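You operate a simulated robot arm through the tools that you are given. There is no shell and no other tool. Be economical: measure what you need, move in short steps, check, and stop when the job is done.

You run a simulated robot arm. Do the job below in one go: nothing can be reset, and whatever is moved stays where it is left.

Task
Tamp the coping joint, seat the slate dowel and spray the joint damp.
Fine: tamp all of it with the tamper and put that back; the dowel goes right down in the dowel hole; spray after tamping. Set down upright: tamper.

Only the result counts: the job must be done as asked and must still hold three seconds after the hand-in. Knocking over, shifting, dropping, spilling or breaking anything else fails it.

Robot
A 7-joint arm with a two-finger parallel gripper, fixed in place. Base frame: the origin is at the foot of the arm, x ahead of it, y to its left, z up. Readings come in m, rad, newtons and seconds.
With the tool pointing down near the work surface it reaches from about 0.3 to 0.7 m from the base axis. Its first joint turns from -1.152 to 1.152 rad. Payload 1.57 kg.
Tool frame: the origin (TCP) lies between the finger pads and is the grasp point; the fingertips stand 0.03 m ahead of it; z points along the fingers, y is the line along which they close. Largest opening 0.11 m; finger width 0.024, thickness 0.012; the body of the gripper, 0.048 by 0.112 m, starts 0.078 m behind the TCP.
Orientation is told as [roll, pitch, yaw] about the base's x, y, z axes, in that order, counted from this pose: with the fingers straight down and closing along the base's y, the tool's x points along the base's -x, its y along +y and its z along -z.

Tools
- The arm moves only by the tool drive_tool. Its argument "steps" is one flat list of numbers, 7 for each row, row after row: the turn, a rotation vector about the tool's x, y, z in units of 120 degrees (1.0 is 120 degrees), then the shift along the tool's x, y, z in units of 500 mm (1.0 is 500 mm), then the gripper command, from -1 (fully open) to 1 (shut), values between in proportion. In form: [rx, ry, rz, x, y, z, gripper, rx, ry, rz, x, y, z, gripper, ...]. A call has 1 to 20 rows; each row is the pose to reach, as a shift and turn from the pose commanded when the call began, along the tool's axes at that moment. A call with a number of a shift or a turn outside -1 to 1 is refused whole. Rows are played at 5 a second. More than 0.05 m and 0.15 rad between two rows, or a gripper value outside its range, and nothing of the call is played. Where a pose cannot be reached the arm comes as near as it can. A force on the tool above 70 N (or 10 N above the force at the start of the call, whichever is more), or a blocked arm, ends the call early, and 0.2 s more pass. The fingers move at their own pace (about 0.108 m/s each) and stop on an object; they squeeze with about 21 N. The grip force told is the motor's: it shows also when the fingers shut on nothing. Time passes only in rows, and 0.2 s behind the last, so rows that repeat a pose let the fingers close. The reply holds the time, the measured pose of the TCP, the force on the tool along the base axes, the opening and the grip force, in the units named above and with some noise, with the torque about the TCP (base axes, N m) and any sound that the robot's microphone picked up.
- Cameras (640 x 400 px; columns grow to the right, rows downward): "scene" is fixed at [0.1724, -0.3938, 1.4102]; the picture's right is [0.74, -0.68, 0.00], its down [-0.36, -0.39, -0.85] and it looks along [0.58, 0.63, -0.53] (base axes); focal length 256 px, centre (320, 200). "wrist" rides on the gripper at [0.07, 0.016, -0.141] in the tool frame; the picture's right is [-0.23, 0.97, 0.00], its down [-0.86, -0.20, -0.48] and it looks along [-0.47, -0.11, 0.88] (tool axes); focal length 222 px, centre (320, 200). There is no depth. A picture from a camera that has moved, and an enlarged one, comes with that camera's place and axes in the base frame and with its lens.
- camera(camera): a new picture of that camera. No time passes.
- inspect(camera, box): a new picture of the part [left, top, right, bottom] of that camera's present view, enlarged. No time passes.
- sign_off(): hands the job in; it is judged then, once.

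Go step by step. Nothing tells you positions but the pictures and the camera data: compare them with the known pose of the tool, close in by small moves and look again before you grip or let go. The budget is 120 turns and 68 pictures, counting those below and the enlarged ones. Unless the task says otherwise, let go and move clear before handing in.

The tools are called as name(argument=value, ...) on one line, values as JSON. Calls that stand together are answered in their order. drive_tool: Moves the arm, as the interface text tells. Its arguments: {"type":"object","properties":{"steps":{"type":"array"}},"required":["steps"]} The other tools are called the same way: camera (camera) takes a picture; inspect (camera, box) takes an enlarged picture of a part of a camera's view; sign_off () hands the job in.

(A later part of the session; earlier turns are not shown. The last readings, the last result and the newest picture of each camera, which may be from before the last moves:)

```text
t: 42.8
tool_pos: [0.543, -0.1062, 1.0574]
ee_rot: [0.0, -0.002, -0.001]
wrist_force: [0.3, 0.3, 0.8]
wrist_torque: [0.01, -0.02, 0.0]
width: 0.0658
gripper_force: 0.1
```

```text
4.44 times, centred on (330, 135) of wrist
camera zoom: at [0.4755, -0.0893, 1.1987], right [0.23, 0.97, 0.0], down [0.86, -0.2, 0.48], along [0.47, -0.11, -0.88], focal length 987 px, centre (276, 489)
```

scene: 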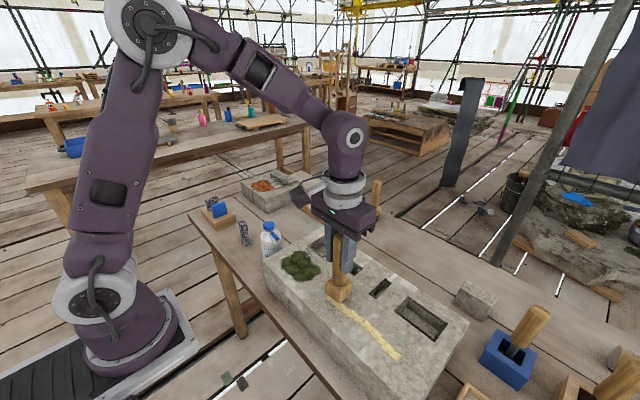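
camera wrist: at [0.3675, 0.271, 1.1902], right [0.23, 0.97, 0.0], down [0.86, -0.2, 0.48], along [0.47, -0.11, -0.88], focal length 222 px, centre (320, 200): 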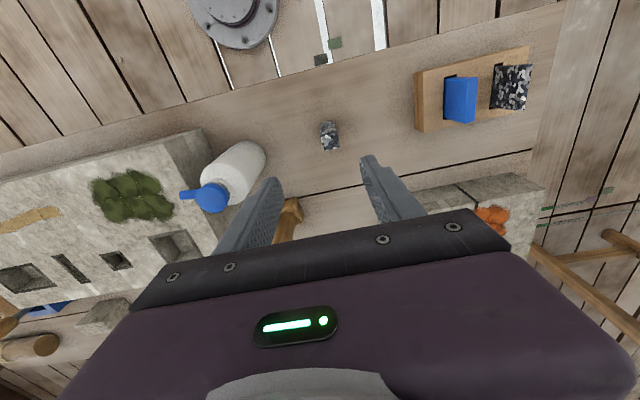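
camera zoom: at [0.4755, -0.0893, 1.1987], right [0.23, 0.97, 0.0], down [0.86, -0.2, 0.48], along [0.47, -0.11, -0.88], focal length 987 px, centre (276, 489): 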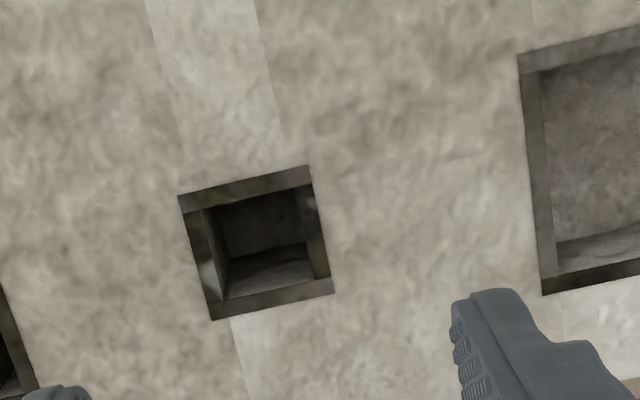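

The hole is centred near (0.542, -0.111), with an opening comfortably larger than the dowel. Going back to pick up the dowel.

drive_tool(steps=[0, 0, 0, 0.027, 0.09, 0, -0.2, 0, 0, 0, 0.054, 0.18, 0, -0.2, 0, 0, 0, 0.081, 0.27, 0, -0.2, 0, 0, 0, 0.108, 0.36, 0, -0.2, 0, 0, 0, 0.135, 0.45, 0, -0.2, 0, 0, 0, 0.162, 0.54, 0, -0.2, 0, 0, 0, 0.19, 0.63, 0, -0.2, 0, 0, 0, 0.22, 0.71, 0, -0.2, 0, 0, 0, 0.22, 0.746, 0.04, -0.2, 0, 0, 0, 0.22, 0.746, 0.12, -0.2, 0, 0, 0, 0.22, 0.746, 0.18, -0.2, 0, 0, 0, 0.22, 0.746, 0.18, -0.2])

camera(camera="wrist")

```text
t: 45.4
tool_pos: [0.4337, 0.2685, 0.9667]
ee_rot: [0.001, 0.0, -0.001]
wrist_force: [-0.7, 0.3, 0.1]
wrist_torque: [0.0, 0.01, 0.02]
width: 0.0663
gripper_force: 0.1
```

```text
28 pictures are left
camera wrist: at [0.3647, 0.2841, 1.1082], right [0.23, 0.97, 0.0], down [0.86, -0.2, 0.48], along [0.47, -0.11, -0.88], focal length 222 px, centre (320, 200)
```

wrist: 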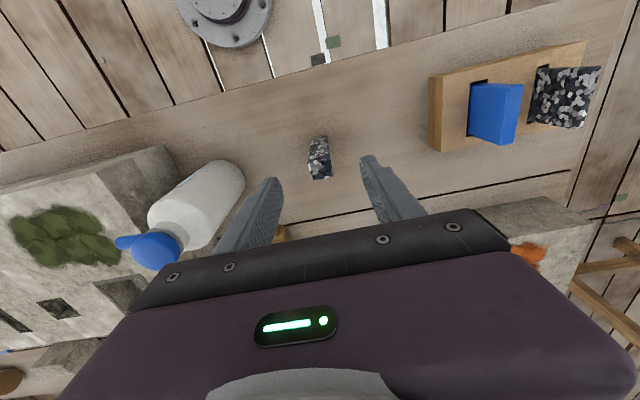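

The dowel top lies exactly on the TCP axis. Descending and closing.

drive_tool(steps=[0, 0, 0, 0, 0, 0.05, -0.2, 0, 0, 0, 0, 0, 0.083, -0.2, 0, 0, 0, 0, 0, 0.083, 0.2, 0, 0, 0, 0, 0, 0.083, 0.6, 0, 0, 0, 0, 0, 0.083, 1, 0, 0, 0, 0, 0, 0.083, 1, 0, 0, 0, 0, 0, 0.083, 1])

inspect(camera="wrist", box=[240, 80, 400, 230])

```text
t: 47.0
tool_pos: [0.4342, 0.2684, 0.9243]
ee_rot: [-0.001, 0.0, -0.001]
wrist_force: [0.6, 0.3, 1.2]
wrist_torque: [0.0, 0.01, -0.02]
width: 0.0217
gripper_force: 21.3
```

```text
2.67 times, centred on (320, 155) of wrist
camera zoom: at [0.3648, 0.2841, 1.0667], right [0.23, 0.97, 0.0], down [0.86, -0.2, 0.48], along [0.47, -0.11, -0.88], focal length 592 px, centre (320, 320)
```

zoom: 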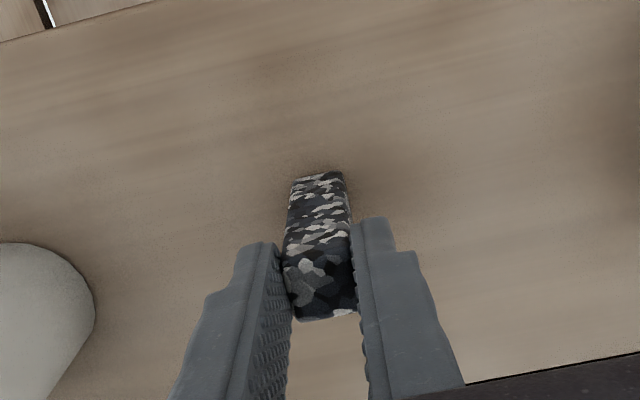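

Gripped. Lifting well above the bottle and carrying the dowel over the hole.

drive_tool(steps=[0, 0, 0, 0, 0, -0.05, 1, 0, 0, 0, 0, 0, -0.13, 1, 0, 0, 0, 0, 0, -0.22, 1, 0, 0, 0, 0, 0, -0.31, 1, 0, 0, 0, 0, 0, -0.38, 1, 0, 0, 0, -0.024, -0.084, -0.38, 1, 0, 0, 0, -0.048, -0.168, -0.38, 1, 0, 0, 0, -0.072, -0.252, -0.38, 1, 0, 0, 0, -0.096, -0.336, -0.38, 1, 0, 0, 0, -0.12, -0.42, -0.38, 1, 0, 0, 0, -0.144, -0.504, -0.38, 1, 0, 0, 0, -0.168, -0.588, -0.38, 1, 0, 0, 0, -0.192, -0.672, -0.38, 1, 0, 0, 0, -0.216, -0.76, -0.38, 1, 0, 0, 0, -0.216, -0.76, -0.3, 1, 0, 0, 0, -0.216, -0.76, -0.24, 1, 0, 0, 0, -0.216, -0.76, -0.24, 1])

inspect(camera="wrist", box=[240, 80, 400, 230])

inspect(camera="scene", box=[310, 220, 410, 300])

```text
t: 50.6
tool_pos: [0.5418, -0.1098, 1.0461]
ee_rot: [0.0, 0.0, -0.001]
wrist_force: [-0.8, 0.3, -1.1]
wrist_torque: [-0.01, -0.01, 0.0]
width: 0.0213
gripper_force: 21.1
```

```text
2.67 times, centred on (320, 155) of wrist
camera zoom: at [0.4731, -0.0951, 1.1869], right [0.23, 0.97, 0.0], down [0.86, -0.2, 0.48], along [0.47, -0.11, -0.88], focal length 592 px, centre (320, 320)
```

zoom: 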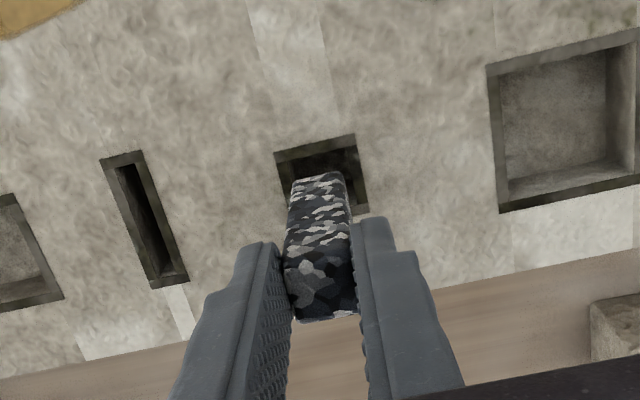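

```text
5.00 times, centred on (360, 260) of scene
camera zoom: at [0.1724, -0.3938, 1.4102], right [0.74, -0.68, 0.0], down [-0.36, -0.39, -0.85], along [0.58, 0.63, -0.53], focal length 1283 px, centre (120, -100)
```

zoom: 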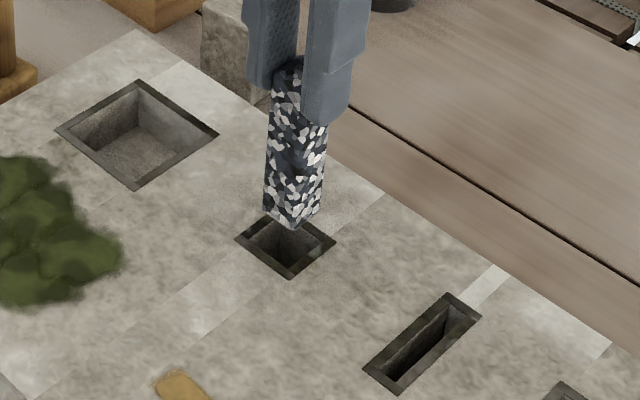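

Nicely aligned over the hole. I'll nudge +1.5 mm in x and lower it into the hole in small steps, watching the force.

drive_tool(steps=[0, 0, 0, -0.003, 0, 0.02, 1, 0, 0, 0, -0.003, 0, 0.04, 1, 0, 0, 0, -0.003, 0, 0.055, 1, 0, 0, 0, -0.003, 0, 0.07, 1, 0, 0, 0, -0.003, 0, 0.07, 1])

inspect(camera="scene", box=[310, 220, 410, 300])

```text
t: 51.8
tool_pos: [0.5441, -0.1123, 1.0119]
ee_rot: [-0.002, -0.002, -0.001]
wrist_force: [-1.1, -4.0, 17.7]
wrist_torque: [-0.18, -0.14, -0.08]
width: 0.0219
gripper_force: 21.3
```

```text
5.00 times, centred on (360, 260) of scene
camera zoom: at [0.172, -0.3939, 1.4102], right [0.74, -0.68, 0.0], down [-0.36, -0.39, -0.85], along [0.58, 0.63, -0.53], focal length 1283 px, centre (120, -100)
```

zoom: 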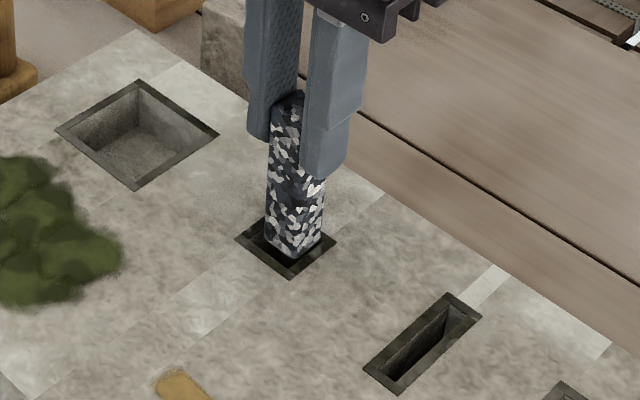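

Contact at z≈1.012 with 18 N: the dowel has slipped up in the grip and is resting on the rim. I'll lift slightly and look closely at the offset.

drive_tool(steps=[0, 0, 0, 0, 0, -0.015, 1, 0, 0, 0, 0, 0, -0.015, 1])

inspect(camera="scene", box=[340, 245, 390, 285])

inspect(camera="wrist", box=[280, 100, 370, 180])

```text
t: 52.4
tool_pos: [0.5431, -0.1107, 1.0198]
ee_rot: [-0.001, 0.002, 0.0]
wrist_force: [0.3, 0.0, -0.1]
wrist_torque: [0.02, 0.0, 0.01]
width: 0.0212
gripper_force: 20.7
```

```text
10.00 times, centred on (365, 265) of scene
camera zoom: at [0.1724, -0.3938, 1.4102], right [0.74, -0.68, 0.0], down [-0.36, -0.39, -0.85], along [0.58, 0.63, -0.53], focal length 2565 px, centre (-130, -450)
```

zoom: 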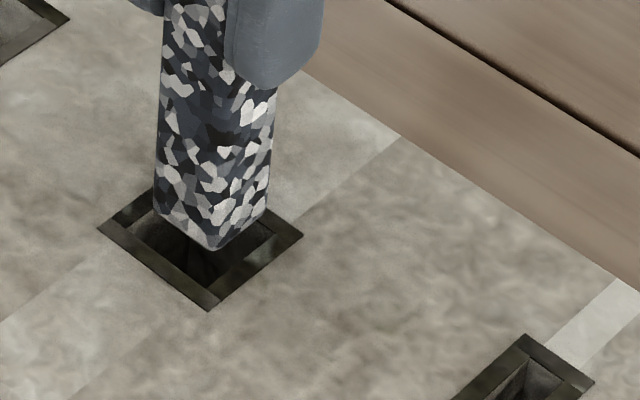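

```text
5.00 times, centred on (325, 140) of wrist
camera zoom: at [0.4744, -0.0951, 1.16], right [0.23, 0.97, 0.0], down [0.86, -0.2, 0.48], along [0.46, -0.11, -0.88], focal length 1111 px, centre (295, 500)
```

zoom: 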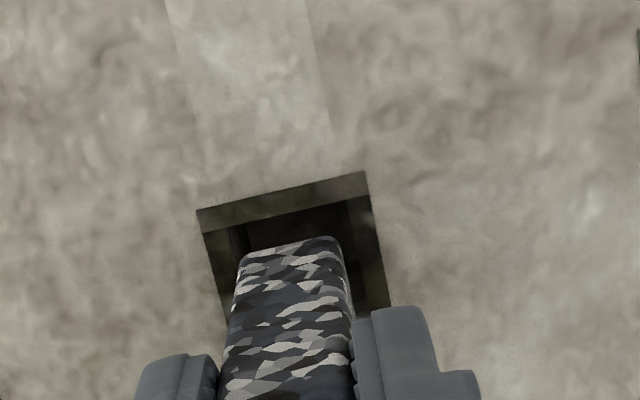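

Both views agree: the dowel is about 4 mm too far in +x and 2 mm too far in -y relative to the inner opening. Correcting and lowering gently.

drive_tool(steps=[0, 0, 0, 0.008, 0.0045, 0, 1, 0, 0, 0, 0.008, 0.0045, 0, 1, 0, 0, 0, 0.008, 0.0045, 0.008, 1, 0, 0, 0, 0.008, 0.0045, 0.016, 1, 0, 0, 0, 0.008, 0.0045, 0.02, 1, 0, 0, 0, 0.008, 0.0045, 0.02, 1])

```text
t: 53.8
tool_pos: [0.54, -0.11, 1.0084]
ee_rot: [0.001, 0.0, 0.0]
wrist_force: [-0.3, 0.2, -0.9]
wrist_torque: [-0.01, -0.03, -0.02]
width: 0.0214
gripper_force: 21.5
```

No resistance now, so it is entering the hole. Continuing downwards.

drive_tool(steps=[0, 0, 0, 0, 0, 0.01, 1, 0, 0, 0, 0, 0, 0.02, 1, 0, 0, 0, 0, 0, 0.03, 1, 0, 0, 0, 0, 0, 0.04, 1, 0, 0, 0, 0, 0, 0.04, 1])

inspect(camera="scene", box=[320, 230, 400, 290])

```text
t: 55.0
tool_pos: [0.5401, -0.1083, 0.9878]
ee_rot: [-0.001, -0.001, 0.001]
wrist_force: [0.6, -0.7, -0.8]
wrist_torque: [0.01, 0.01, -0.02]
width: 0.0212
gripper_force: 21.3
```

```text
6.67 times, centred on (360, 260) of scene
camera zoom: at [0.1724, -0.3938, 1.4102], right [0.74, -0.68, 0.0], down [-0.36, -0.39, -0.85], along [0.58, 0.63, -0.53], focal length 1710 px, centre (53, -200)
```

zoom: 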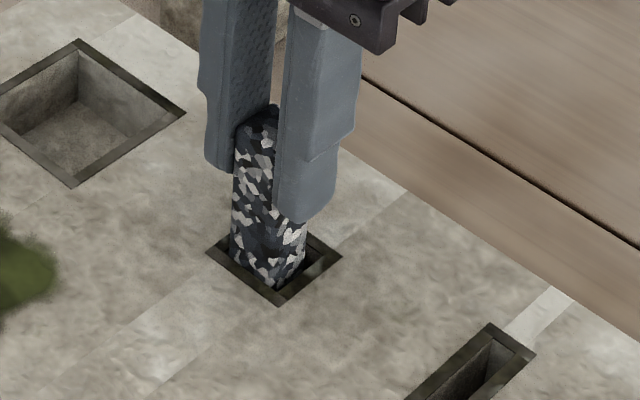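

The dowel is inside the hole. Continuing until the fingertips are close to the block.

drive_tool(steps=[0, 0, 0, 0, 0, 0.01, 1, 0, 0, 0, 0, 0, 0.02, 1, 0, 0, 0, 0, 0, 0.03, 1, 0, 0, 0, 0, 0, 0.04, 1, 0, 0, 0, 0, 0, 0.04, 1])

inspect(camera="scene", box=[320, 230, 400, 290])

```text
t: 56.2
tool_pos: [0.539, -0.1101, 0.9674]
ee_rot: [0.0, 0.001, 0.001]
wrist_force: [0.0, -0.6, -0.1]
wrist_torque: [0.03, 0.02, -0.01]
width: 0.0213
gripper_force: 20.6
```

```text
6.67 times, centred on (360, 260) of scene
camera zoom: at [0.1724, -0.3938, 1.4102], right [0.74, -0.68, 0.0], down [-0.36, -0.39, -0.85], along [0.58, 0.63, -0.53], focal length 1710 px, centre (53, -200)
```

zoom: 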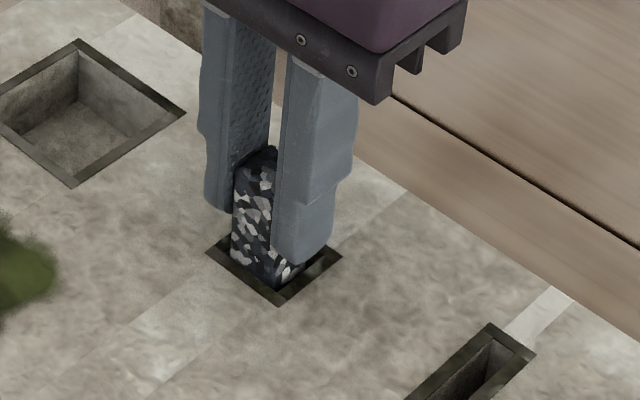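

Fingertips are about 1 cm above the block. Lowering 5 mm more, then releasing so it drops the remainder.

drive_tool(steps=[0, 0, 0, 0, 0, 0.005, 1, 0, 0, 0, 0, 0, 0.009, 1, 0, 0, 0, 0, 0, 0.009, 0.55, 0, 0, 0, 0, 0, 0.009, 0.4, 0, 0, 0, 0, 0, 0.009, 0.2, 0, 0, 0, 0, 0, 0.009, 0.2, 0, 0, 0, 0, 0, 0.009, 0.2])

inspect(camera="scene", box=[320, 230, 400, 290])

```text
t: 57.8
tool_pos: [0.5403, -0.109, 0.9642]
ee_rot: [0.001, 0.0, 0.0]
wrist_force: [0.0, -0.4, -0.1]
wrist_torque: [-0.01, -0.04, 0.02]
width: 0.0441
gripper_force: 0.1
```

```text
6.67 times, centred on (360, 260) of scene
camera zoom: at [0.1724, -0.3938, 1.4102], right [0.74, -0.68, 0.0], down [-0.36, -0.39, -0.85], along [0.58, 0.63, -0.53], focal length 1710 px, centre (53, -200)
```

zoom: 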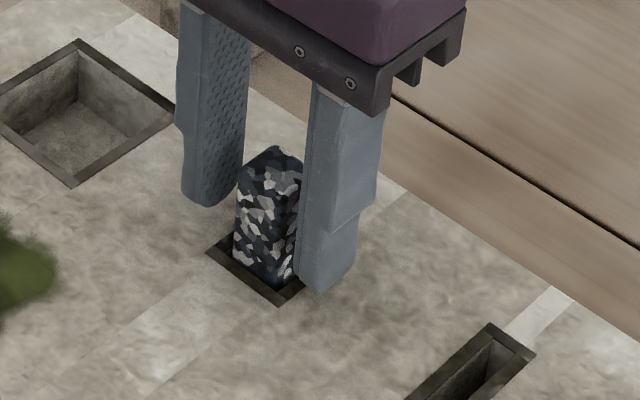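

The dowel still protrudes about 45 mm. I'll raise, close the fingers, and push down on its top to make sure it is fully home.

drive_tool(steps=[0, 0, 0, 0, 0, -0.08, 0.2, 0, 0, 0, 0, 0, -0.15, 0.2, 0, 0, 0, 0, 0, -0.15, 1, 0, 0, 0, 0, 0, -0.15, 1, 0, 0, 0, 0, 0, -0.11, 1, 0, 0, 0, 0, 0, -0.09, 1])

drive_tool(steps=[0, 0, 0, 0, 0, 0.006, 1, 0, 0, 0, 0, 0, 0.012, 1, 0, 0, 0, 0, 0, 0.018, 1, 0, 0, 0, 0, 0, 0.022, 1, 0, 0, 0, 0, 0, 0.022, 1])

inspect(camera="scene", box=[320, 220, 400, 290])

```text
t: 59.2
tool_pos: [0.54, -0.1099, 1.0088]
ee_rot: [0.001, 0.001, 0.002]
wrist_force: [-0.3, 0.3, 0.1]
wrist_torque: [0.01, -0.01, 0.02]
width: 0.0
gripper_force: 21.2
```

```text
t: 60.4
tool_pos: [0.5392, -0.11, 0.9991]
ee_rot: [0.0, 0.0, -0.001]
wrist_force: [0.2, 0.8, 0.6]
wrist_torque: [0.03, -0.01, 0.01]
width: 0.0001
gripper_force: 21.0
```

```text
5.71 times, centred on (360, 255) of scene
camera zoom: at [0.1724, -0.3938, 1.4102], right [0.74, -0.68, 0.0], down [-0.36, -0.39, -0.85], along [0.58, 0.63, -0.53], focal length 1466 px, centre (91, -114)
```

zoom: 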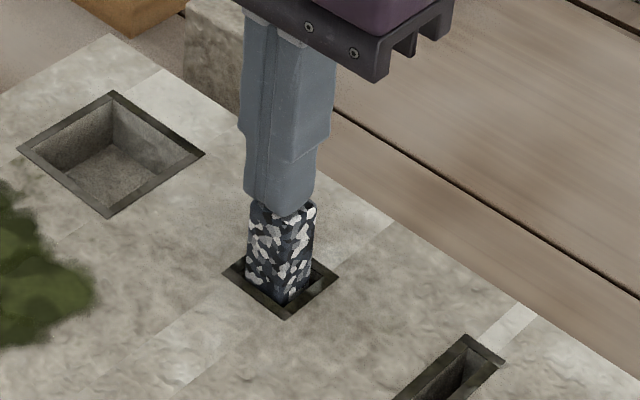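

Just above the dowel top. Pressing on in small steps.

drive_tool(steps=[0, 0, 0, 0, 0, 0.004, 1, 0, 0, 0, 0, 0, 0.008, 1, 0, 0, 0, 0, 0, 0.012, 1, 0, 0, 0, 0, 0, 0.016, 1, 0, 0, 0, 0, 0, 0.016, 1])

```text
t: 61.5
tool_pos: [0.5406, -0.1096, 0.995]
ee_rot: [-0.003, -0.011, 0.001]
wrist_force: [-4.8, 2.4, 20.2]
wrist_torque: [0.1, 0.27, 0.01]
width: 0.0
gripper_force: 21.1
stopped in row 5: the force on the tool passed its limit at 73 N (the readings are from after the stop); the commanded pose is now the measured one
```

Solid at 73 N, so the dowel is on the bottom of the hole. Backing off and checking.

drive_tool(steps=[0, 0, 0, 0, 0, -0.04, 1, 0, 0, 0, 0, 0, -0.12, 1, 0, 0, 0, 0, 0, -0.18, 0.5, 0, 0, 0, 0, 0.09, -0.18, -0.2, 0, 0, 0, 0, 0.15, -0.18, -0.2, 0, 0, 0, 0, 0.15, -0.18, -0.2])

inspect(camera="scene", box=[320, 225, 400, 290])

camera(camera="wrist")

```text
t: 62.9
tool_pos: [0.5397, -0.0349, 1.0843]
ee_rot: [-0.003, -0.008, 0.001]
wrist_force: [-1.1, -1.0, -0.1]
wrist_torque: [0.02, 0.0, 0.0]
width: 0.0659
gripper_force: 0.1
```

```text
6.15 times, centred on (360, 258) of scene
camera zoom: at [0.1724, -0.3938, 1.4102], right [0.74, -0.68, 0.0], down [-0.36, -0.39, -0.85], along [0.58, 0.63, -0.53], focal length 1579 px, centre (74, -154)
```

zoom: 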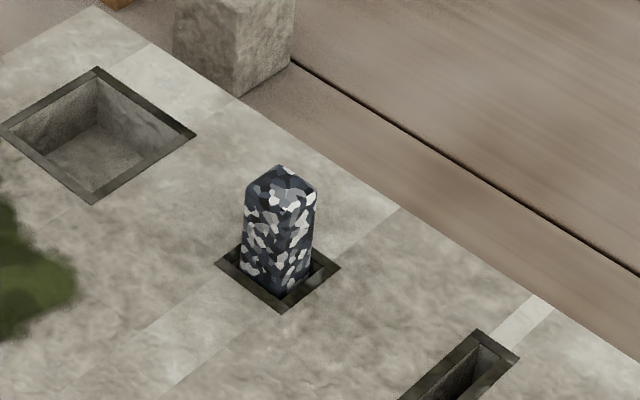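

```text
16 pictures are left
camera wrist: at [0.4696, -0.0186, 1.2244], right [0.23, 0.97, 0.0], down [0.85, -0.2, 0.48], along [0.47, -0.11, -0.87], focal length 222 px, centre (320, 200)
```

wrist: 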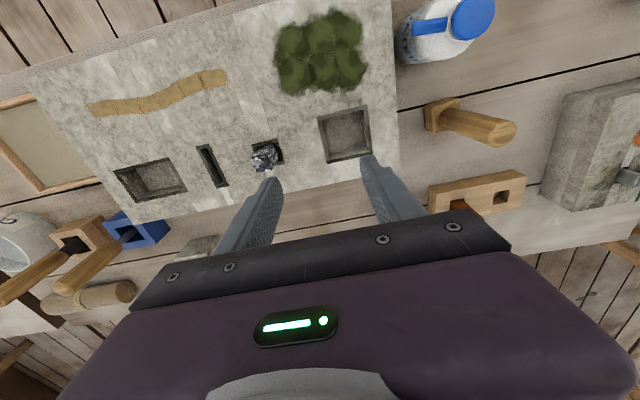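

The dowel stands square in its hole, seated. Next comes the spray bottle at about (0.455, 0.125), whose nozzle points to -y; I'll turn the gripper 90° so the fingers close along x and hover above it.

drive_tool(steps=[0, 0, 0.0682, 0.0155, 0.029, -0.0064, -0.6, 0, 0, 0.1364, 0.031, 0.058, -0.0128, -0.8, 0, 0, 0.2046, 0.0465, 0.087, -0.0192, -1, 0, 0, 0.2728, 0.062, 0.116, -0.0256, -1, 0, 0, 0.341, 0.0775, 0.145, -0.032, -1, 0, 0, 0.4092, 0.093, 0.174, -0.0384, -1, 0, 0, 0.4774, 0.1085, 0.203, -0.0448, -1, 0, 0, 0.5456, 0.124, 0.232, -0.0512, -1, 0, 0, 0.6138, 0.1395, 0.261, -0.0576, -1, 0, 0, 0.682, 0.155, 0.29, -0.064, -1, 0, 0, 0.75, 0.17, 0.32, -0.07, -1, 0, 0, 0.75, 0.17, 0.32, -0.07, -1])

camera(camera="wrist")

```text
t: 65.5
tool_pos: [0.457, 0.1259, 1.1186]
ee_rot: [0.007, -0.002, -1.574]
wrist_force: [0.6, 0.0, -0.1]
wrist_torque: [-0.02, 0.02, -0.01]
width: 0.11
gripper_force: 0.1
```

```text
15 pictures are left
camera wrist: at [0.4718, 0.1945, 1.2598], right [0.97, -0.23, 0.01], down [-0.2, -0.85, 0.48], along [-0.1, -0.47, -0.88], focal length 222 px, centre (320, 200)
```

wrist: 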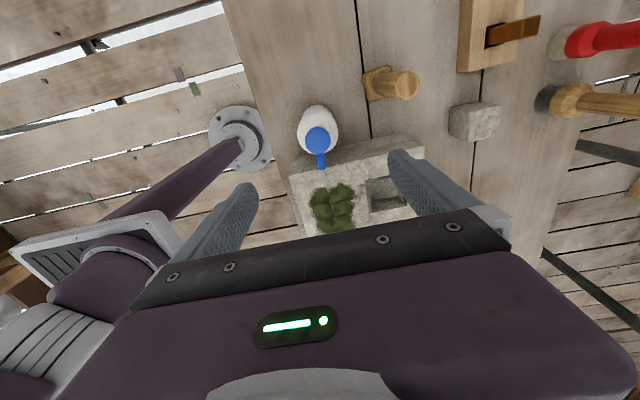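

The bottle sits at about (0.457, 0.129). Descending with fully open fingers to its body and looking before closing.

drive_tool(steps=[0, 0, 0, 0.007, 0, 0.08, -1, 0, 0, 0, 0.007, 0, 0.16, -1, 0, 0, 0, 0.007, 0, 0.24, -1, 0, 0, 0, 0.007, 0, 0.31, -1, 0, 0, 0, 0.007, 0, 0.37, -1, 0, 0, 0, 0.007, 0, 0.413, -1, 0, 0, 0, 0.007, 0, 0.413, -1])

inspect(camera="scene", box=[220, 180, 330, 270])

```text
t: 67.1
tool_pos: [0.4579, 0.1289, 0.9105]
ee_rot: [0.006, -0.003, -1.571]
wrist_force: [0.2, -0.1, 0.5]
wrist_torque: [0.01, 0.01, 0.02]
width: 0.1098
gripper_force: 0.0
```

```text
4.44 times, centred on (275, 225) of scene
camera zoom: at [0.1724, -0.3938, 1.4102], right [0.74, -0.68, 0.0], down [-0.36, -0.39, -0.85], along [0.58, 0.63, -0.53], focal length 1140 px, centre (520, 89)
```

zoom: 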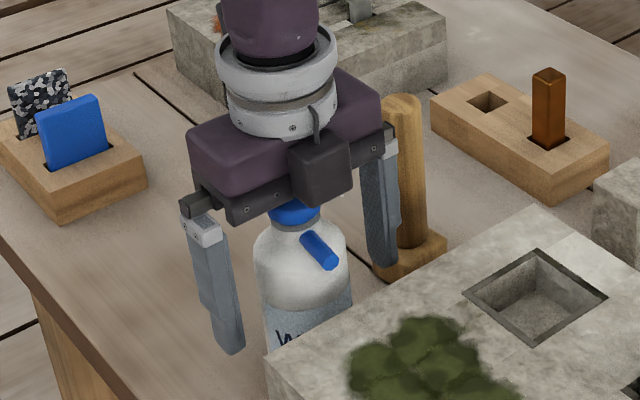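

The fingers straddle the bottle body cleanly. Closing.

drive_tool(steps=[0, 0, 0, 0, 0, 0, -0.5, 0, 0, 0, 0, 0, 0, 0, 0, 0, 0, 0, 0, 0, 0.1, 0, 0, 0, 0, 0, 0, 0.1])

```text
t: 68.1
tool_pos: [0.4586, 0.1287, 0.9117]
ee_rot: [0.007, -0.004, -1.571]
wrist_force: [-0.8, 0.0, 0.9]
wrist_torque: [0.05, 0.17, -0.02]
width: 0.0594
gripper_force: 21.4
```

Gripped at width 0.059. Lifting slightly and listening for any spray sound.

drive_tool(steps=[0, 0, 0, 0, 0, -0.03, 0.1, 0, 0, 0, 0, 0, -0.1, 0.1, 0, 0, 0, 0, 0, -0.18, 0.1, 0, 0, 0, 0, 0, -0.26, 0.1, 0, 0, 0, 0, 0, -0.3, 0.1, 0, 0, 0, 0, 0, -0.3, 0.1])

camera(camera="scene")

```text
t: 69.5
tool_pos: [0.4572, 0.1297, 1.0611]
ee_rot: [0.007, -0.001, -1.57]
wrist_force: [-0.3, -1.1, -3.0]
wrist_torque: [0.04, -0.02, -0.01]
width: 0.0592
gripper_force: 21.3
```

```text
13 pictures are left
```

scene: 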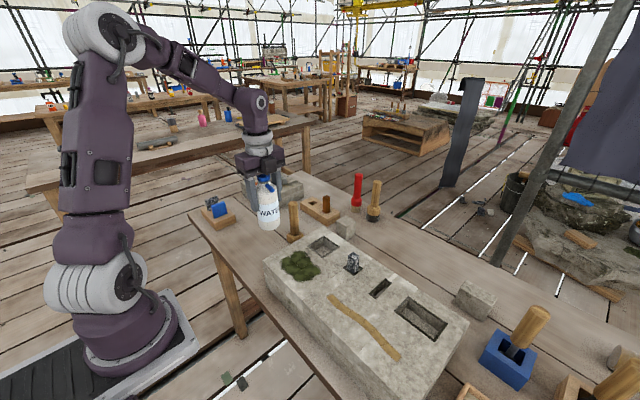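

The bottle lifted fine. The nozzle points to -y about 20° below horizontal; I'll move over the block and tilt it about 25° forward so it aims at the joint.

drive_tool(steps=[0, 0, 0, -0.05, -0.004, -0.02, 0.1, 0, 0.035, 0, -0.1, -0.008, -0.02, 0.1, 0, 0.07, 0, -0.15, -0.012, -0.02, 0.1, 0, 0.105, 0, -0.2, -0.016, -0.02, 0.1, 0, 0.14, 0, -0.25, -0.02, -0.01, 0.1, 0, 0.175, 0, -0.299, -0.0224, -0.01, 0.1, 0, 0.208, 0, -0.299, -0.0224, -0.008, 0.1, 0, 0.208, 0, -0.299, -0.0224, -0.008, 0.1])

inspect(camera="scene", box=[250, 180, 430, 370])

```text
t: 71.3
tool_pos: [0.4433, -0.0208, 1.0667]
ee_rot: [0.009, 0.435, -1.565]
wrist_force: [-0.7, 0.2, -3.6]
wrist_torque: [-0.05, -0.04, -0.04]
width: 0.0592
gripper_force: 21.0
```

```text
2.11 times, centred on (340, 275) of scene
camera zoom: at [0.1724, -0.3938, 1.4102], right [0.74, -0.68, 0.0], down [-0.36, -0.39, -0.85], along [0.58, 0.63, -0.53], focal length 540 px, centre (278, 42)
```

zoom: 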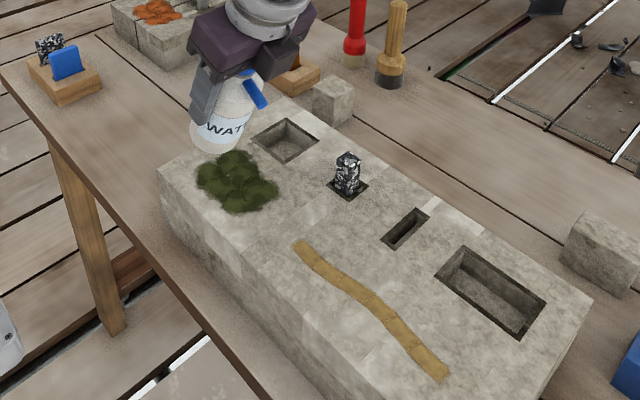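

The nozzle now aims down toward the joint. I'll try squeezing the bottle.

drive_tool(steps=[0, 0, 0, 0, 0, 0, 1, 0, 0, 0, 0, 0, 0, 1, 0, 0, 0, 0, 0, 0, 1, 0, 0, 0, 0, 0, 0, 0.1])

inspect(camera="scene", box=[250, 180, 430, 370])

```text
t: 72.3
tool_pos: [0.443, -0.0211, 1.0654]
ee_rot: [0.007, 0.434, -1.567]
wrist_force: [0.2, 0.3, -3.9]
wrist_torque: [-0.02, 0.01, -0.01]
width: 0.0591
gripper_force: 21.1
```

```text
2.11 times, centred on (340, 275) of scene
camera zoom: at [0.1724, -0.3938, 1.4102], right [0.74, -0.68, 0.0], down [-0.36, -0.39, -0.85], along [0.58, 0.63, -0.53], focal length 540 px, centre (278, 42)
```

zoom: 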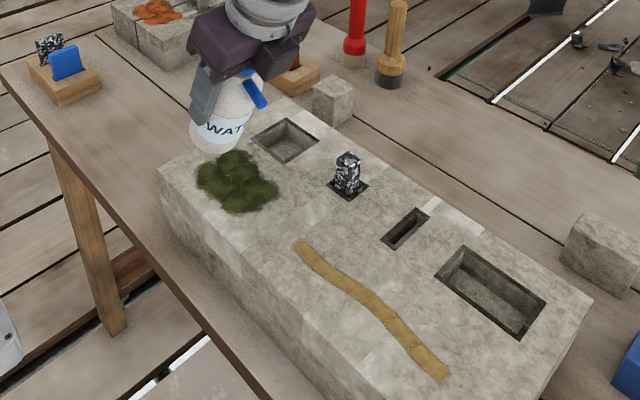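

No sound and no damp patch. I'll check the nozzle's real direction in an enlargement.

inspect(camera="scene", box=[295, 190, 345, 250])

```text
6.67 times, centred on (320, 220) of scene
camera zoom: at [0.1724, -0.3938, 1.4102], right [0.74, -0.68, 0.0], down [-0.36, -0.39, -0.85], along [0.58, 0.63, -0.53], focal length 1710 px, centre (320, 67)
```

zoom: 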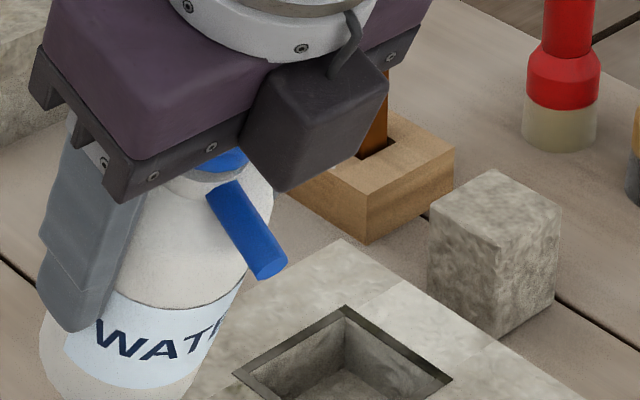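

The nozzle actually dips only about 9° from upright, so the spray line lands past the joint's far end. I'll tilt to about 45° and bring it closer over the middle of the joint, then squeeze.

drive_tool(steps=[0, 0.042, 0, -0.039, 0.0015, 0.001, 0.1, 0, 0.084, 0, -0.078, 0.003, 0.002, 0.1, 0, 0.126, 0, -0.116, 0.0045, 0.004, 0.1, 0, 0.167, 0, -0.155, 0.006, 0.005, 0.1, 0, 0.167, 0, -0.155, 0.006, 0.005, 0.1, 0, 0.167, 0, -0.155, 0.006, 0.005, 1, 0, 0.167, 0, -0.155, 0.006, 0.005, 1, 0, 0.167, 0, -0.155, 0.006, 0.005, 1])

inspect(camera="scene", box=[270, 190, 430, 370])

```text
t: 74.1
tool_pos: [0.448, -0.0893, 1.0327]
ee_rot: [0.008, 0.783, -1.565]
wrist_force: [0.4, -0.1, -3.6]
wrist_torque: [-0.05, 0.0, 0.0]
width: 0.059
gripper_force: 20.8
```

```text
2.22 times, centred on (350, 280) of scene
camera zoom: at [0.1724, -0.3938, 1.4102], right [0.74, -0.68, 0.0], down [-0.36, -0.39, -0.85], along [0.58, 0.63, -0.53], focal length 570 px, centre (253, 22)
```

zoom: 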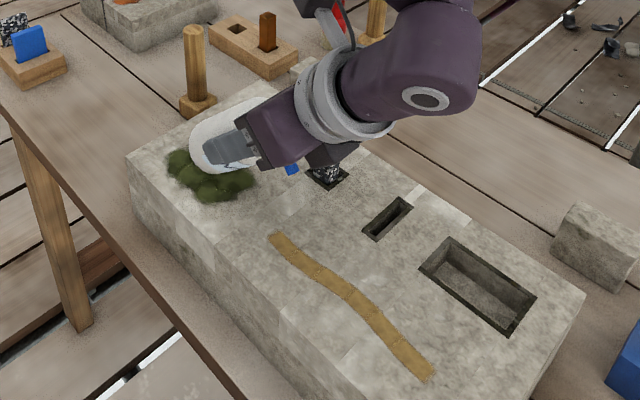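

Still nothing. Perhaps the aim is off because the nozzle is yawed slightly towards -x, so I'll sweep along the joint closer in, offset in x, while squeezing.

drive_tool(steps=[0, 0, 0, 0.0396, 0.014, 0.0736, 1, 0, 0, 0, 0.096, 0.028, 0.13, 1, 0, 0, 0, 0.096, 0.028, 0.13, 1, 0, 0, 0, 0.068, 0.028, 0.102, 1, 0, 0, 0, 0.0396, 0.028, 0.0736, 1, 0, 0, 0, 0.011, 0.028, 0.045, 1, 0, 0, 0, -0.017, 0.028, 0.017, 1, 0, 0, 0, -0.045, 0.028, -0.011, 1, 0, 0, 0, -0.0736, 0.028, -0.0396, 1, 0, 0, 0, -0.102, 0.028, -0.068, 1, 0, 0, 0, -0.13, 0.028, -0.096, 1, 0, 0, 0, -0.102, 0.01, -0.068, 1, 0, 0, 0, -0.0736, 0.01, -0.0396, 1, 0, 0, 0, -0.045, 0.01, -0.011, 1, 0, 0, 0, -0.017, 0.01, 0.017, 1, 0, 0, 0, 0.011, 0.01, 0.045, 1, 0, 0, 0, 0.0396, 0.01, 0.0736, 1, 0, 0, 0, 0.096, 0.01, 0.13, 1])

inspect(camera="scene", box=[270, 190, 430, 370])

```text
t: 77.9
tool_pos: [0.4513, -0.0093, 1.017]
ee_rot: [0.01, 0.783, -1.564]
wrist_force: [0.7, 0.3, -3.1]
wrist_torque: [-0.08, -0.04, 0.01]
width: 0.059
gripper_force: 20.7
```

```text
2.22 times, centred on (350, 280) of scene
camera zoom: at [0.1724, -0.3938, 1.4102], right [0.74, -0.68, 0.0], down [-0.36, -0.39, -0.85], along [0.58, 0.63, -0.53], focal length 570 px, centre (253, 22)
```

zoom: 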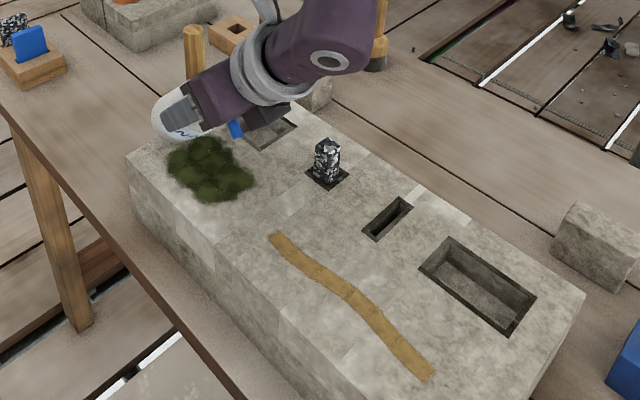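

Still nothing, so squeezing the body is not the trigger; the blue stub under the cap is probably a lever. I'll set the bottle back upright at its place and regrip with the fingers along the lever's axis.

drive_tool(steps=[0, -0.0624, 0, 0.045, 0.002, 0.02, 0.1, 0, -0.1248, 0, 0.09, 0.004, 0.04, 0.1, 0, -0.1872, 0, 0.135, 0.006, 0.06, 0.1, 0, -0.2496, 0, 0.18, 0.008, 0.08, 0.1, 0, -0.312, 0, 0.225, 0.01, 0.1, 0.1, 0, -0.374, 0, 0.27, 0.012, 0.12, 0.1, 0, -0.374, 0, 0.27, 0.012, 0.12, 0.1])

```text
t: 79.5
tool_pos: [0.4589, 0.128, 1.0714]
ee_rot: [0.006, -0.003, -1.57]
wrist_force: [0.5, -0.7, -3.7]
wrist_torque: [-0.01, 0.0, -0.05]
width: 0.0592
gripper_force: 21.3
```

Upright again above its place. Lowering to just above the table.

drive_tool(steps=[0, 0, 0, 0.001, -0.002, 0.08, 0.1, 0, 0, 0, 0.002, -0.003, 0.16, 0.1, 0, 0, 0, 0.002, -0.003, 0.23, 0.1, 0, 0, 0, 0.002, -0.003, 0.28, 0.1, 0, 0, 0, 0.002, -0.003, 0.308, 0.1, 0, 0, 0, 0.002, -0.003, 0.308, 0.1])

drive_tool(steps=[0, 0, 0, 0, 0, 0.004, 0.1, 0, 0, 0, 0, 0, 0.008, 0.1, 0, 0, 0, 0, 0, 0.011, 0.1, 0, 0, 0, 0, 0, 0.011, 0.1])

```text
t: 80.9
tool_pos: [0.4569, 0.1301, 0.9183]
ee_rot: [0.007, -0.001, -1.572]
wrist_force: [0.1, -1.0, -3.3]
wrist_torque: [0.02, -0.01, -0.03]
width: 0.059
gripper_force: 20.9
```

```text
t: 81.9
tool_pos: [0.4578, 0.1294, 0.9118]
ee_rot: [0.008, 0.0, -1.571]
wrist_force: [-0.7, -1.3, 1.1]
wrist_torque: [-0.1, 0.17, 0.01]
width: 0.0593
gripper_force: 21.1
```

Touching down. Releasing and rising, then enlarging the bottle top to see lever and nozzle.

drive_tool(steps=[0, 0, 0, 0, 0, 0, -0.2, 0, 0, 0, 0, 0, 0, -0.6, 0, 0, 0, 0, 0, 0, -1, 0, 0, 0, 0, 0, -0.06, -1, 0, 0, 0, 0, 0, -0.14, -1, 0, 0, 0, 0, 0, -0.22, -1, 0, 0, 0, 0, 0, -0.29, -1, 0, 0, 0, 0, 0, -0.29, -1])

inspect(camera="wrist", box=[270, 90, 370, 190])

```text
t: 83.7
tool_pos: [0.4578, 0.1301, 1.055]
ee_rot: [0.006, -0.001, -1.572]
wrist_force: [-0.5, 0.4, 0.1]
wrist_torque: [-0.01, 0.01, 0.01]
width: 0.1102
gripper_force: 0.1
```

```text
4.00 times, centred on (320, 140) of wrist
camera zoom: at [0.4728, 0.1986, 1.1973], right [0.97, -0.23, 0.01], down [-0.2, -0.86, 0.48], along [-0.1, -0.47, -0.88], focal length 888 px, centre (320, 440)
```

zoom: 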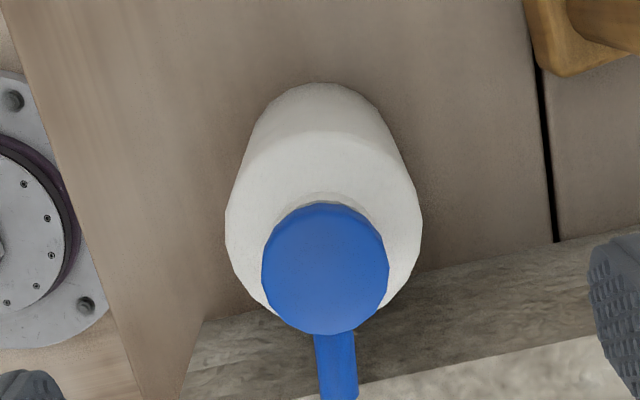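

The stub emerges under a plain cap, so it's either a lever or a nozzle with a push-down cap. The quick test first: gently press the cap with closed fingers.

drive_tool(steps=[0, 0, 0, 0, 0.004, 0, 0, 0, 0, 0, 0, 0.004, 0, 1, 0, 0, 0, 0, 0.004, 0, 1, 0, 0, 0, 0, 0.004, 0.04, 1, 0, 0, 0, 0, 0.004, 0.07, 1, 0, 0, 0, 0, 0.004, 0.08, 1, 0, 0, 0, 0, 0.004, 0.086, 1, 0, 0, 0, 0, 0.004, 0.086, 1])

drive_tool(steps=[0, 0, 0, 0, 0, 0.003, 1, 0, 0, 0, 0, 0, 0.006, 1, 0, 0, 0, 0, 0, 0.009, 1, 0, 0, 0, 0, 0, 0.009, 1])

```text
t: 85.5
tool_pos: [0.4597, 0.1294, 1.0136]
ee_rot: [0.008, 0.0, -1.571]
wrist_force: [-1.2, -0.5, 0.0]
wrist_torque: [-0.02, -0.02, 0.02]
width: 0.0
gripper_force: 21.3
```

```text
t: 86.5
tool_pos: [0.4599, 0.1293, 1.0106]
ee_rot: [0.005, 0.0, -1.57]
wrist_force: [0.1, 0.4, 0.0]
wrist_torque: [-0.02, 0.04, -0.03]
width: 0.0
gripper_force: 21.4
```

drive_tool(steps=[0, 0, 0, 0, 0, 0.004, 1, 0, 0, 0, 0, 0, 0.008, 1, 0, 0, 0, 0, 0, 0.012, 1, 0, 0, 0, 0, 0, 0.012, 1])

drive_tool(steps=[0, 0, 0, 0, 0, 0.003, 1, 0, 0, 0, 0, 0, 0.006, 1, 0, 0, 0, 0, 0, 0.006, 1])

```text
t: 87.5
tool_pos: [0.4597, 0.1303, 1.0036]
ee_rot: [0.007, 0.0, -1.568]
wrist_force: [0.3, -0.2, 1.6]
wrist_torque: [0.03, -0.03, 0.02]
width: 0.0
gripper_force: 20.4
```

```text
t: 88.3
tool_pos: [0.4586, 0.1293, 1.0015]
ee_rot: [0.006, -0.001, -1.571]
wrist_force: [0.2, -0.4, 4.0]
wrist_torque: [-0.08, 0.01, -0.04]
width: 0.0
gripper_force: 20.8
heard: click
```

A click: the cap is a spring-loaded pump head. I'll look for any spray effect.

inspect(camera="scene", box=[240, 170, 420, 370])

```text
2.00 times, centred on (330, 270) of scene
camera zoom: at [0.1723, -0.3939, 1.4102], right [0.74, -0.68, 0.0], down [-0.36, -0.39, -0.85], along [0.58, 0.63, -0.53], focal length 513 px, centre (300, 60)
```

zoom: 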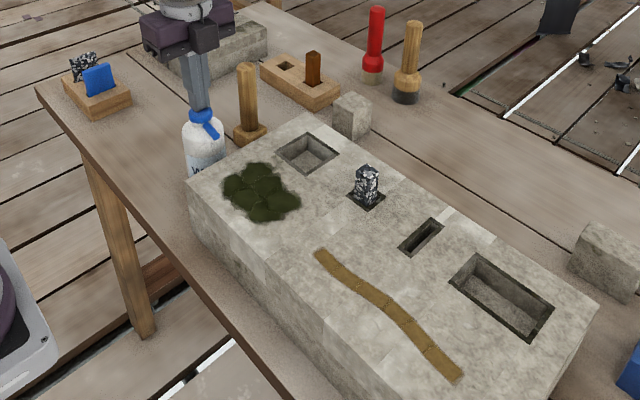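

The moss has darkened: pressing the cap sprays along the nozzle. So I'll regrip the bottle lower, with the palm holding the cap down, and see whether it keeps spraying over the joint. First up, open, and descend around the bottle.

drive_tool(steps=[0, 0, 0, 0, 0, -0.06, 1, 0, 0, 0, 0, 0, -0.12, 1, 0, 0, 0, 0, 0, -0.12, -1, 0, 0, 0, 0, 0, -0.12, -1, 0, 0, 0, 0, 0, -0.12, -1, 0, 0, 0, 0, 0, -0.12, -1, 0, 0, 0, 0, 0, -0.04, -1, 0, 0, 0, 0, 0, 0.04, -1, 0, 0, 0, 0, 0, 0.11, -1, 0, 0, 0, 0, 0, 0.16, -1, 0, 0, 0, 0, 0, 0.18, -1, 0, 0, 0, 0, 0, 0.18, -1])

```text
t: 90.9
tool_pos: [0.4628, 0.1295, 0.9097]
ee_rot: [0.007, 0.0, -1.571]
wrist_force: [-0.1, 1.3, 0.0]
wrist_torque: [-0.01, 0.01, -0.03]
width: 0.1098
gripper_force: 0.0
```

Palm just above the cap. Creeping down until the cap clicks, then gripping.

drive_tool(steps=[0, 0, 0, 0, -0.009, 0.006, -1, 0, 0, 0, 0, -0.009, 0.012, -1, 0, 0, 0, 0, -0.009, 0.018, -1, 0, 0, 0, 0, -0.009, 0.022, -1, 0, 0, 0, 0, -0.009, 0.022, -1])

drive_tool(steps=[0, 0, 0, 0, 0, 0.004, -1, 0, 0, 0, 0, 0, 0.008, -1, 0, 0, 0, 0, 0, 0.008, -1])

```text
t: 92.1
tool_pos: [0.4559, 0.1298, 0.899]
ee_rot: [0.008, 0.002, -1.571]
wrist_force: [0.2, 0.5, 1.1]
wrist_torque: [0.01, 0.01, 0.01]
width: 0.1096
gripper_force: 0.1
```

```text
t: 92.9
tool_pos: [0.4563, 0.1285, 0.8953]
ee_rot: [0.006, 0.002, -1.569]
wrist_force: [1.2, 0.9, 1.8]
wrist_torque: [-0.04, -0.02, -0.01]
width: 0.1099
gripper_force: 0.1
```

Cap partly pressed (1.8 N). A bit further for the click, then close.

drive_tool(steps=[0, 0, 0, 0, 0, 0.003, -1, 0, 0, 0, 0, 0, 0.007, -1, 0, 0, 0, 0, 0, 0.009, -1, 0, 0, 0, 0, 0, 0.009, -0.3, 0, 0, 0, 0, 0, 0.009, 0.1, 0, 0, 0, 0, 0, 0.009, 0.1, 0, 0, 0, 0, 0, 0.009, 0.1])

```text
t: 94.5
tool_pos: [0.457, 0.1293, 0.891]
ee_rot: [0.008, 0.001, -1.57]
wrist_force: [5.2, -0.2, 10.2]
wrist_torque: [0.03, 0.0, 0.0]
width: 0.0591
gripper_force: 21.0
heard: click
```

Clicked and gripped with the cap held down. Lifting and carrying it tilted to the near end of the joint.

drive_tool(steps=[0, 0, 0, 0, 0, -0.03, 0.1, 0, 0, 0, 0, 0, -0.1, 0.1, 0, 0, 0, 0, 0, -0.18, 0.1, 0, 0, 0, 0, 0, -0.26, 0.1, 0, 0, 0, 0, 0, -0.34, 0.1, 0, 0.0625, 0, -0.05, 0.001, -0.34, 0.1, 0, 0.125, 0, -0.1, 0.002, -0.33, 0.1, 0, 0.1875, 0, -0.15, 0.003, -0.31, 0.1, 0, 0.25, 0, -0.2, 0.004, -0.28, 0.1, 0, 0.3125, 0, -0.25, 0.004, -0.26, 0.1, 0, 0.375, 0, -0.29, 0.004, -0.238, 0.1, 0, 0.375, 0, -0.29, 0.004, -0.238, 0.1])

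inspect(camera="scene", box=[270, 190, 430, 370])

```text
t: 97.1
tool_pos: [0.4553, -0.0155, 1.009]
ee_rot: [0.01, 0.787, -1.56]
wrist_force: [-0.8, 0.8, -2.1]
wrist_torque: [-0.01, 0.03, 0.01]
width: 0.0592
gripper_force: 20.7
```

```text
2.22 times, centred on (350, 280) of scene
camera zoom: at [0.1724, -0.3939, 1.4102], right [0.74, -0.68, 0.0], down [-0.36, -0.39, -0.85], along [0.58, 0.63, -0.53], focal length 570 px, centre (253, 22)
```

zoom: 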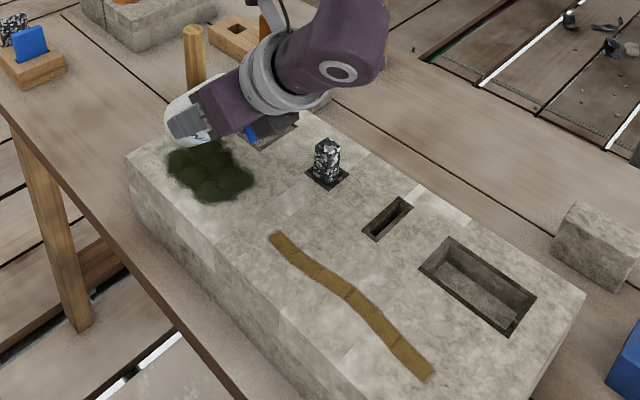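

Sweeping the nozzle along the joint with the cap held down, then checking.

drive_tool(steps=[0, 0, 0, -0.0283, 0.004, -0.0283, 0.1, 0, 0, 0, -0.0566, 0.008, -0.0566, 0.1, 0, 0, 0, -0.0849, 0.008, -0.0849, 0.1, 0, 0, 0, -0.113, 0.008, -0.113, 0.1, 0, 0, 0, -0.141, 0.008, -0.141, 0.1, 0, 0, 0, -0.17, 0.006, -0.17, 0.1, 0, 0, 0, -0.198, 0.004, -0.198, 0.1, 0, 0, 0, -0.226, 0, -0.226, 0.1, 0, 0, 0, -0.255, 0, -0.255, 0.1, 0, 0, 0, -0.255, 0, -0.255, 0.1, 0, 0, 0, -0.2, 0, -0.2, 0.1, 0, 0, 0, -0.14, 0, -0.14, 0.1, 0, 0, 0, -0.08, 0, -0.08, 0.1, 0, 0, 0, -0.02, 0, -0.02, 0.1, 0, 0, 0, 0, 0, 0, 0.1])

inspect(camera="scene", box=[270, 190, 430, 370])

```text
t: 100.3
tool_pos: [0.4563, -0.0169, 1.0106]
ee_rot: [0.011, 0.785, -1.564]
wrist_force: [0.1, -0.6, -4.6]
wrist_torque: [0.0, 0.0, -0.01]
width: 0.0596
gripper_force: 21.0
```

```text
2.22 times, centred on (350, 280) of scene
camera zoom: at [0.1724, -0.3938, 1.4102], right [0.74, -0.68, 0.0], down [-0.36, -0.39, -0.85], along [0.58, 0.63, -0.53], focal length 570 px, centre (253, 22)
```

zoom: 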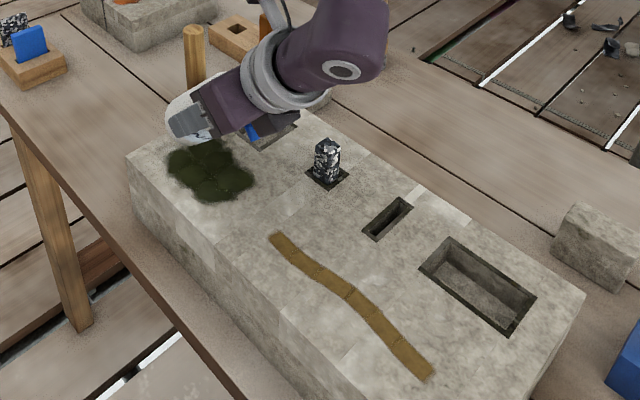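

The joint appears somewhat darker. Enlarging with the same box as after tamping to compare.

inspect(camera="scene", box=[300, 260, 430, 370])

```text
3.64 times, centred on (365, 315) of scene
camera zoom: at [0.1724, -0.3938, 1.4102], right [0.74, -0.68, 0.0], down [-0.36, -0.39, -0.85], along [0.58, 0.63, -0.53], focal length 933 px, centre (156, -218)
```

zoom: 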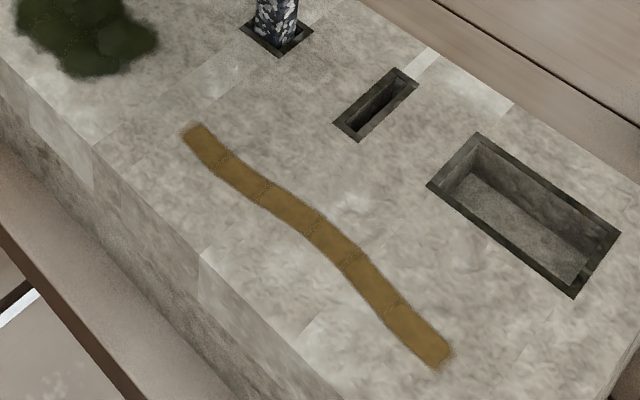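

All segments are evenly darker, so the held cap does spray. One more slow pass for good measure, then compare again.

drive_tool(steps=[0, 0, 0, -0.0142, 0, -0.0142, 0.1, 0, 0, 0, -0.0283, 0, -0.0283, 0.1, 0, 0, 0, -0.0425, 0, -0.0425, 0.1, 0, 0, 0, -0.0566, 0, -0.0566, 0.1, 0, 0, 0, -0.0708, 0, -0.0708, 0.1, 0, 0, 0, -0.0849, 0, -0.0849, 0.1, 0, 0, 0, -0.099, 0, -0.099, 0.1, 0, 0, 0, -0.113, 0, -0.113, 0.1, 0, 0, 0, -0.127, 0, -0.127, 0.1, 0, 0, 0, -0.141, 0, -0.141, 0.1, 0, 0, 0, -0.155, 0, -0.155, 0.1, 0, 0, 0, -0.17, 0, -0.17, 0.1, 0, 0, 0, -0.184, 0, -0.184, 0.1, 0, 0, 0, -0.198, 0, -0.198, 0.1, 0, 0, 0, -0.212, 0, -0.212, 0.1, 0, 0, 0, -0.226, 0, -0.226, 0.1, 0, 0, 0, -0.24, 0, -0.24, 0.1, 0, 0, 0, -0.255, 0, -0.255, 0.1, 0, 0, 0, -0.255, 0, -0.255, 0.1])

drive_tool(steps=[0, 0, 0, 0.05, 0, 0.05, 0.1, 0, 0, 0, 0.11, 0, 0.11, 0.1, 0, 0, 0, 0.17, 0, 0.17, 0.1, 0, 0, 0, 0.22, 0, 0.22, 0.1, 0, 0, 0, 0.255, 0, 0.255, 0.1])

inspect(camera="scene", box=[300, 260, 430, 370])

```text
t: 104.3
tool_pos: [0.4565, -0.1969, 1.0091]
ee_rot: [0.009, 0.785, -1.565]
wrist_force: [-0.1, -0.1, -2.7]
wrist_torque: [-0.02, -0.03, -0.01]
width: 0.0589
gripper_force: 20.6
```

```text
t: 105.5
tool_pos: [0.4577, -0.0166, 1.0121]
ee_rot: [0.008, 0.786, -1.564]
wrist_force: [-0.3, 0.3, -3.4]
wrist_torque: [-0.02, 0.0, 0.01]
width: 0.0587
gripper_force: 20.4
```

```text
3.64 times, centred on (365, 315) of scene
camera zoom: at [0.1724, -0.3938, 1.4102], right [0.74, -0.68, 0.0], down [-0.36, -0.39, -0.85], along [0.58, 0.63, -0.53], focal length 933 px, centre (156, -218)
```

zoom: 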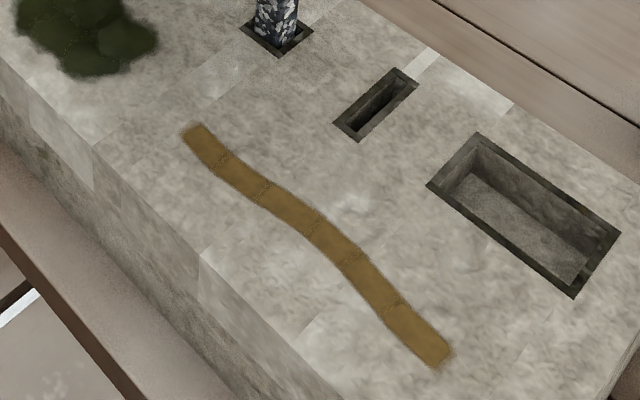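

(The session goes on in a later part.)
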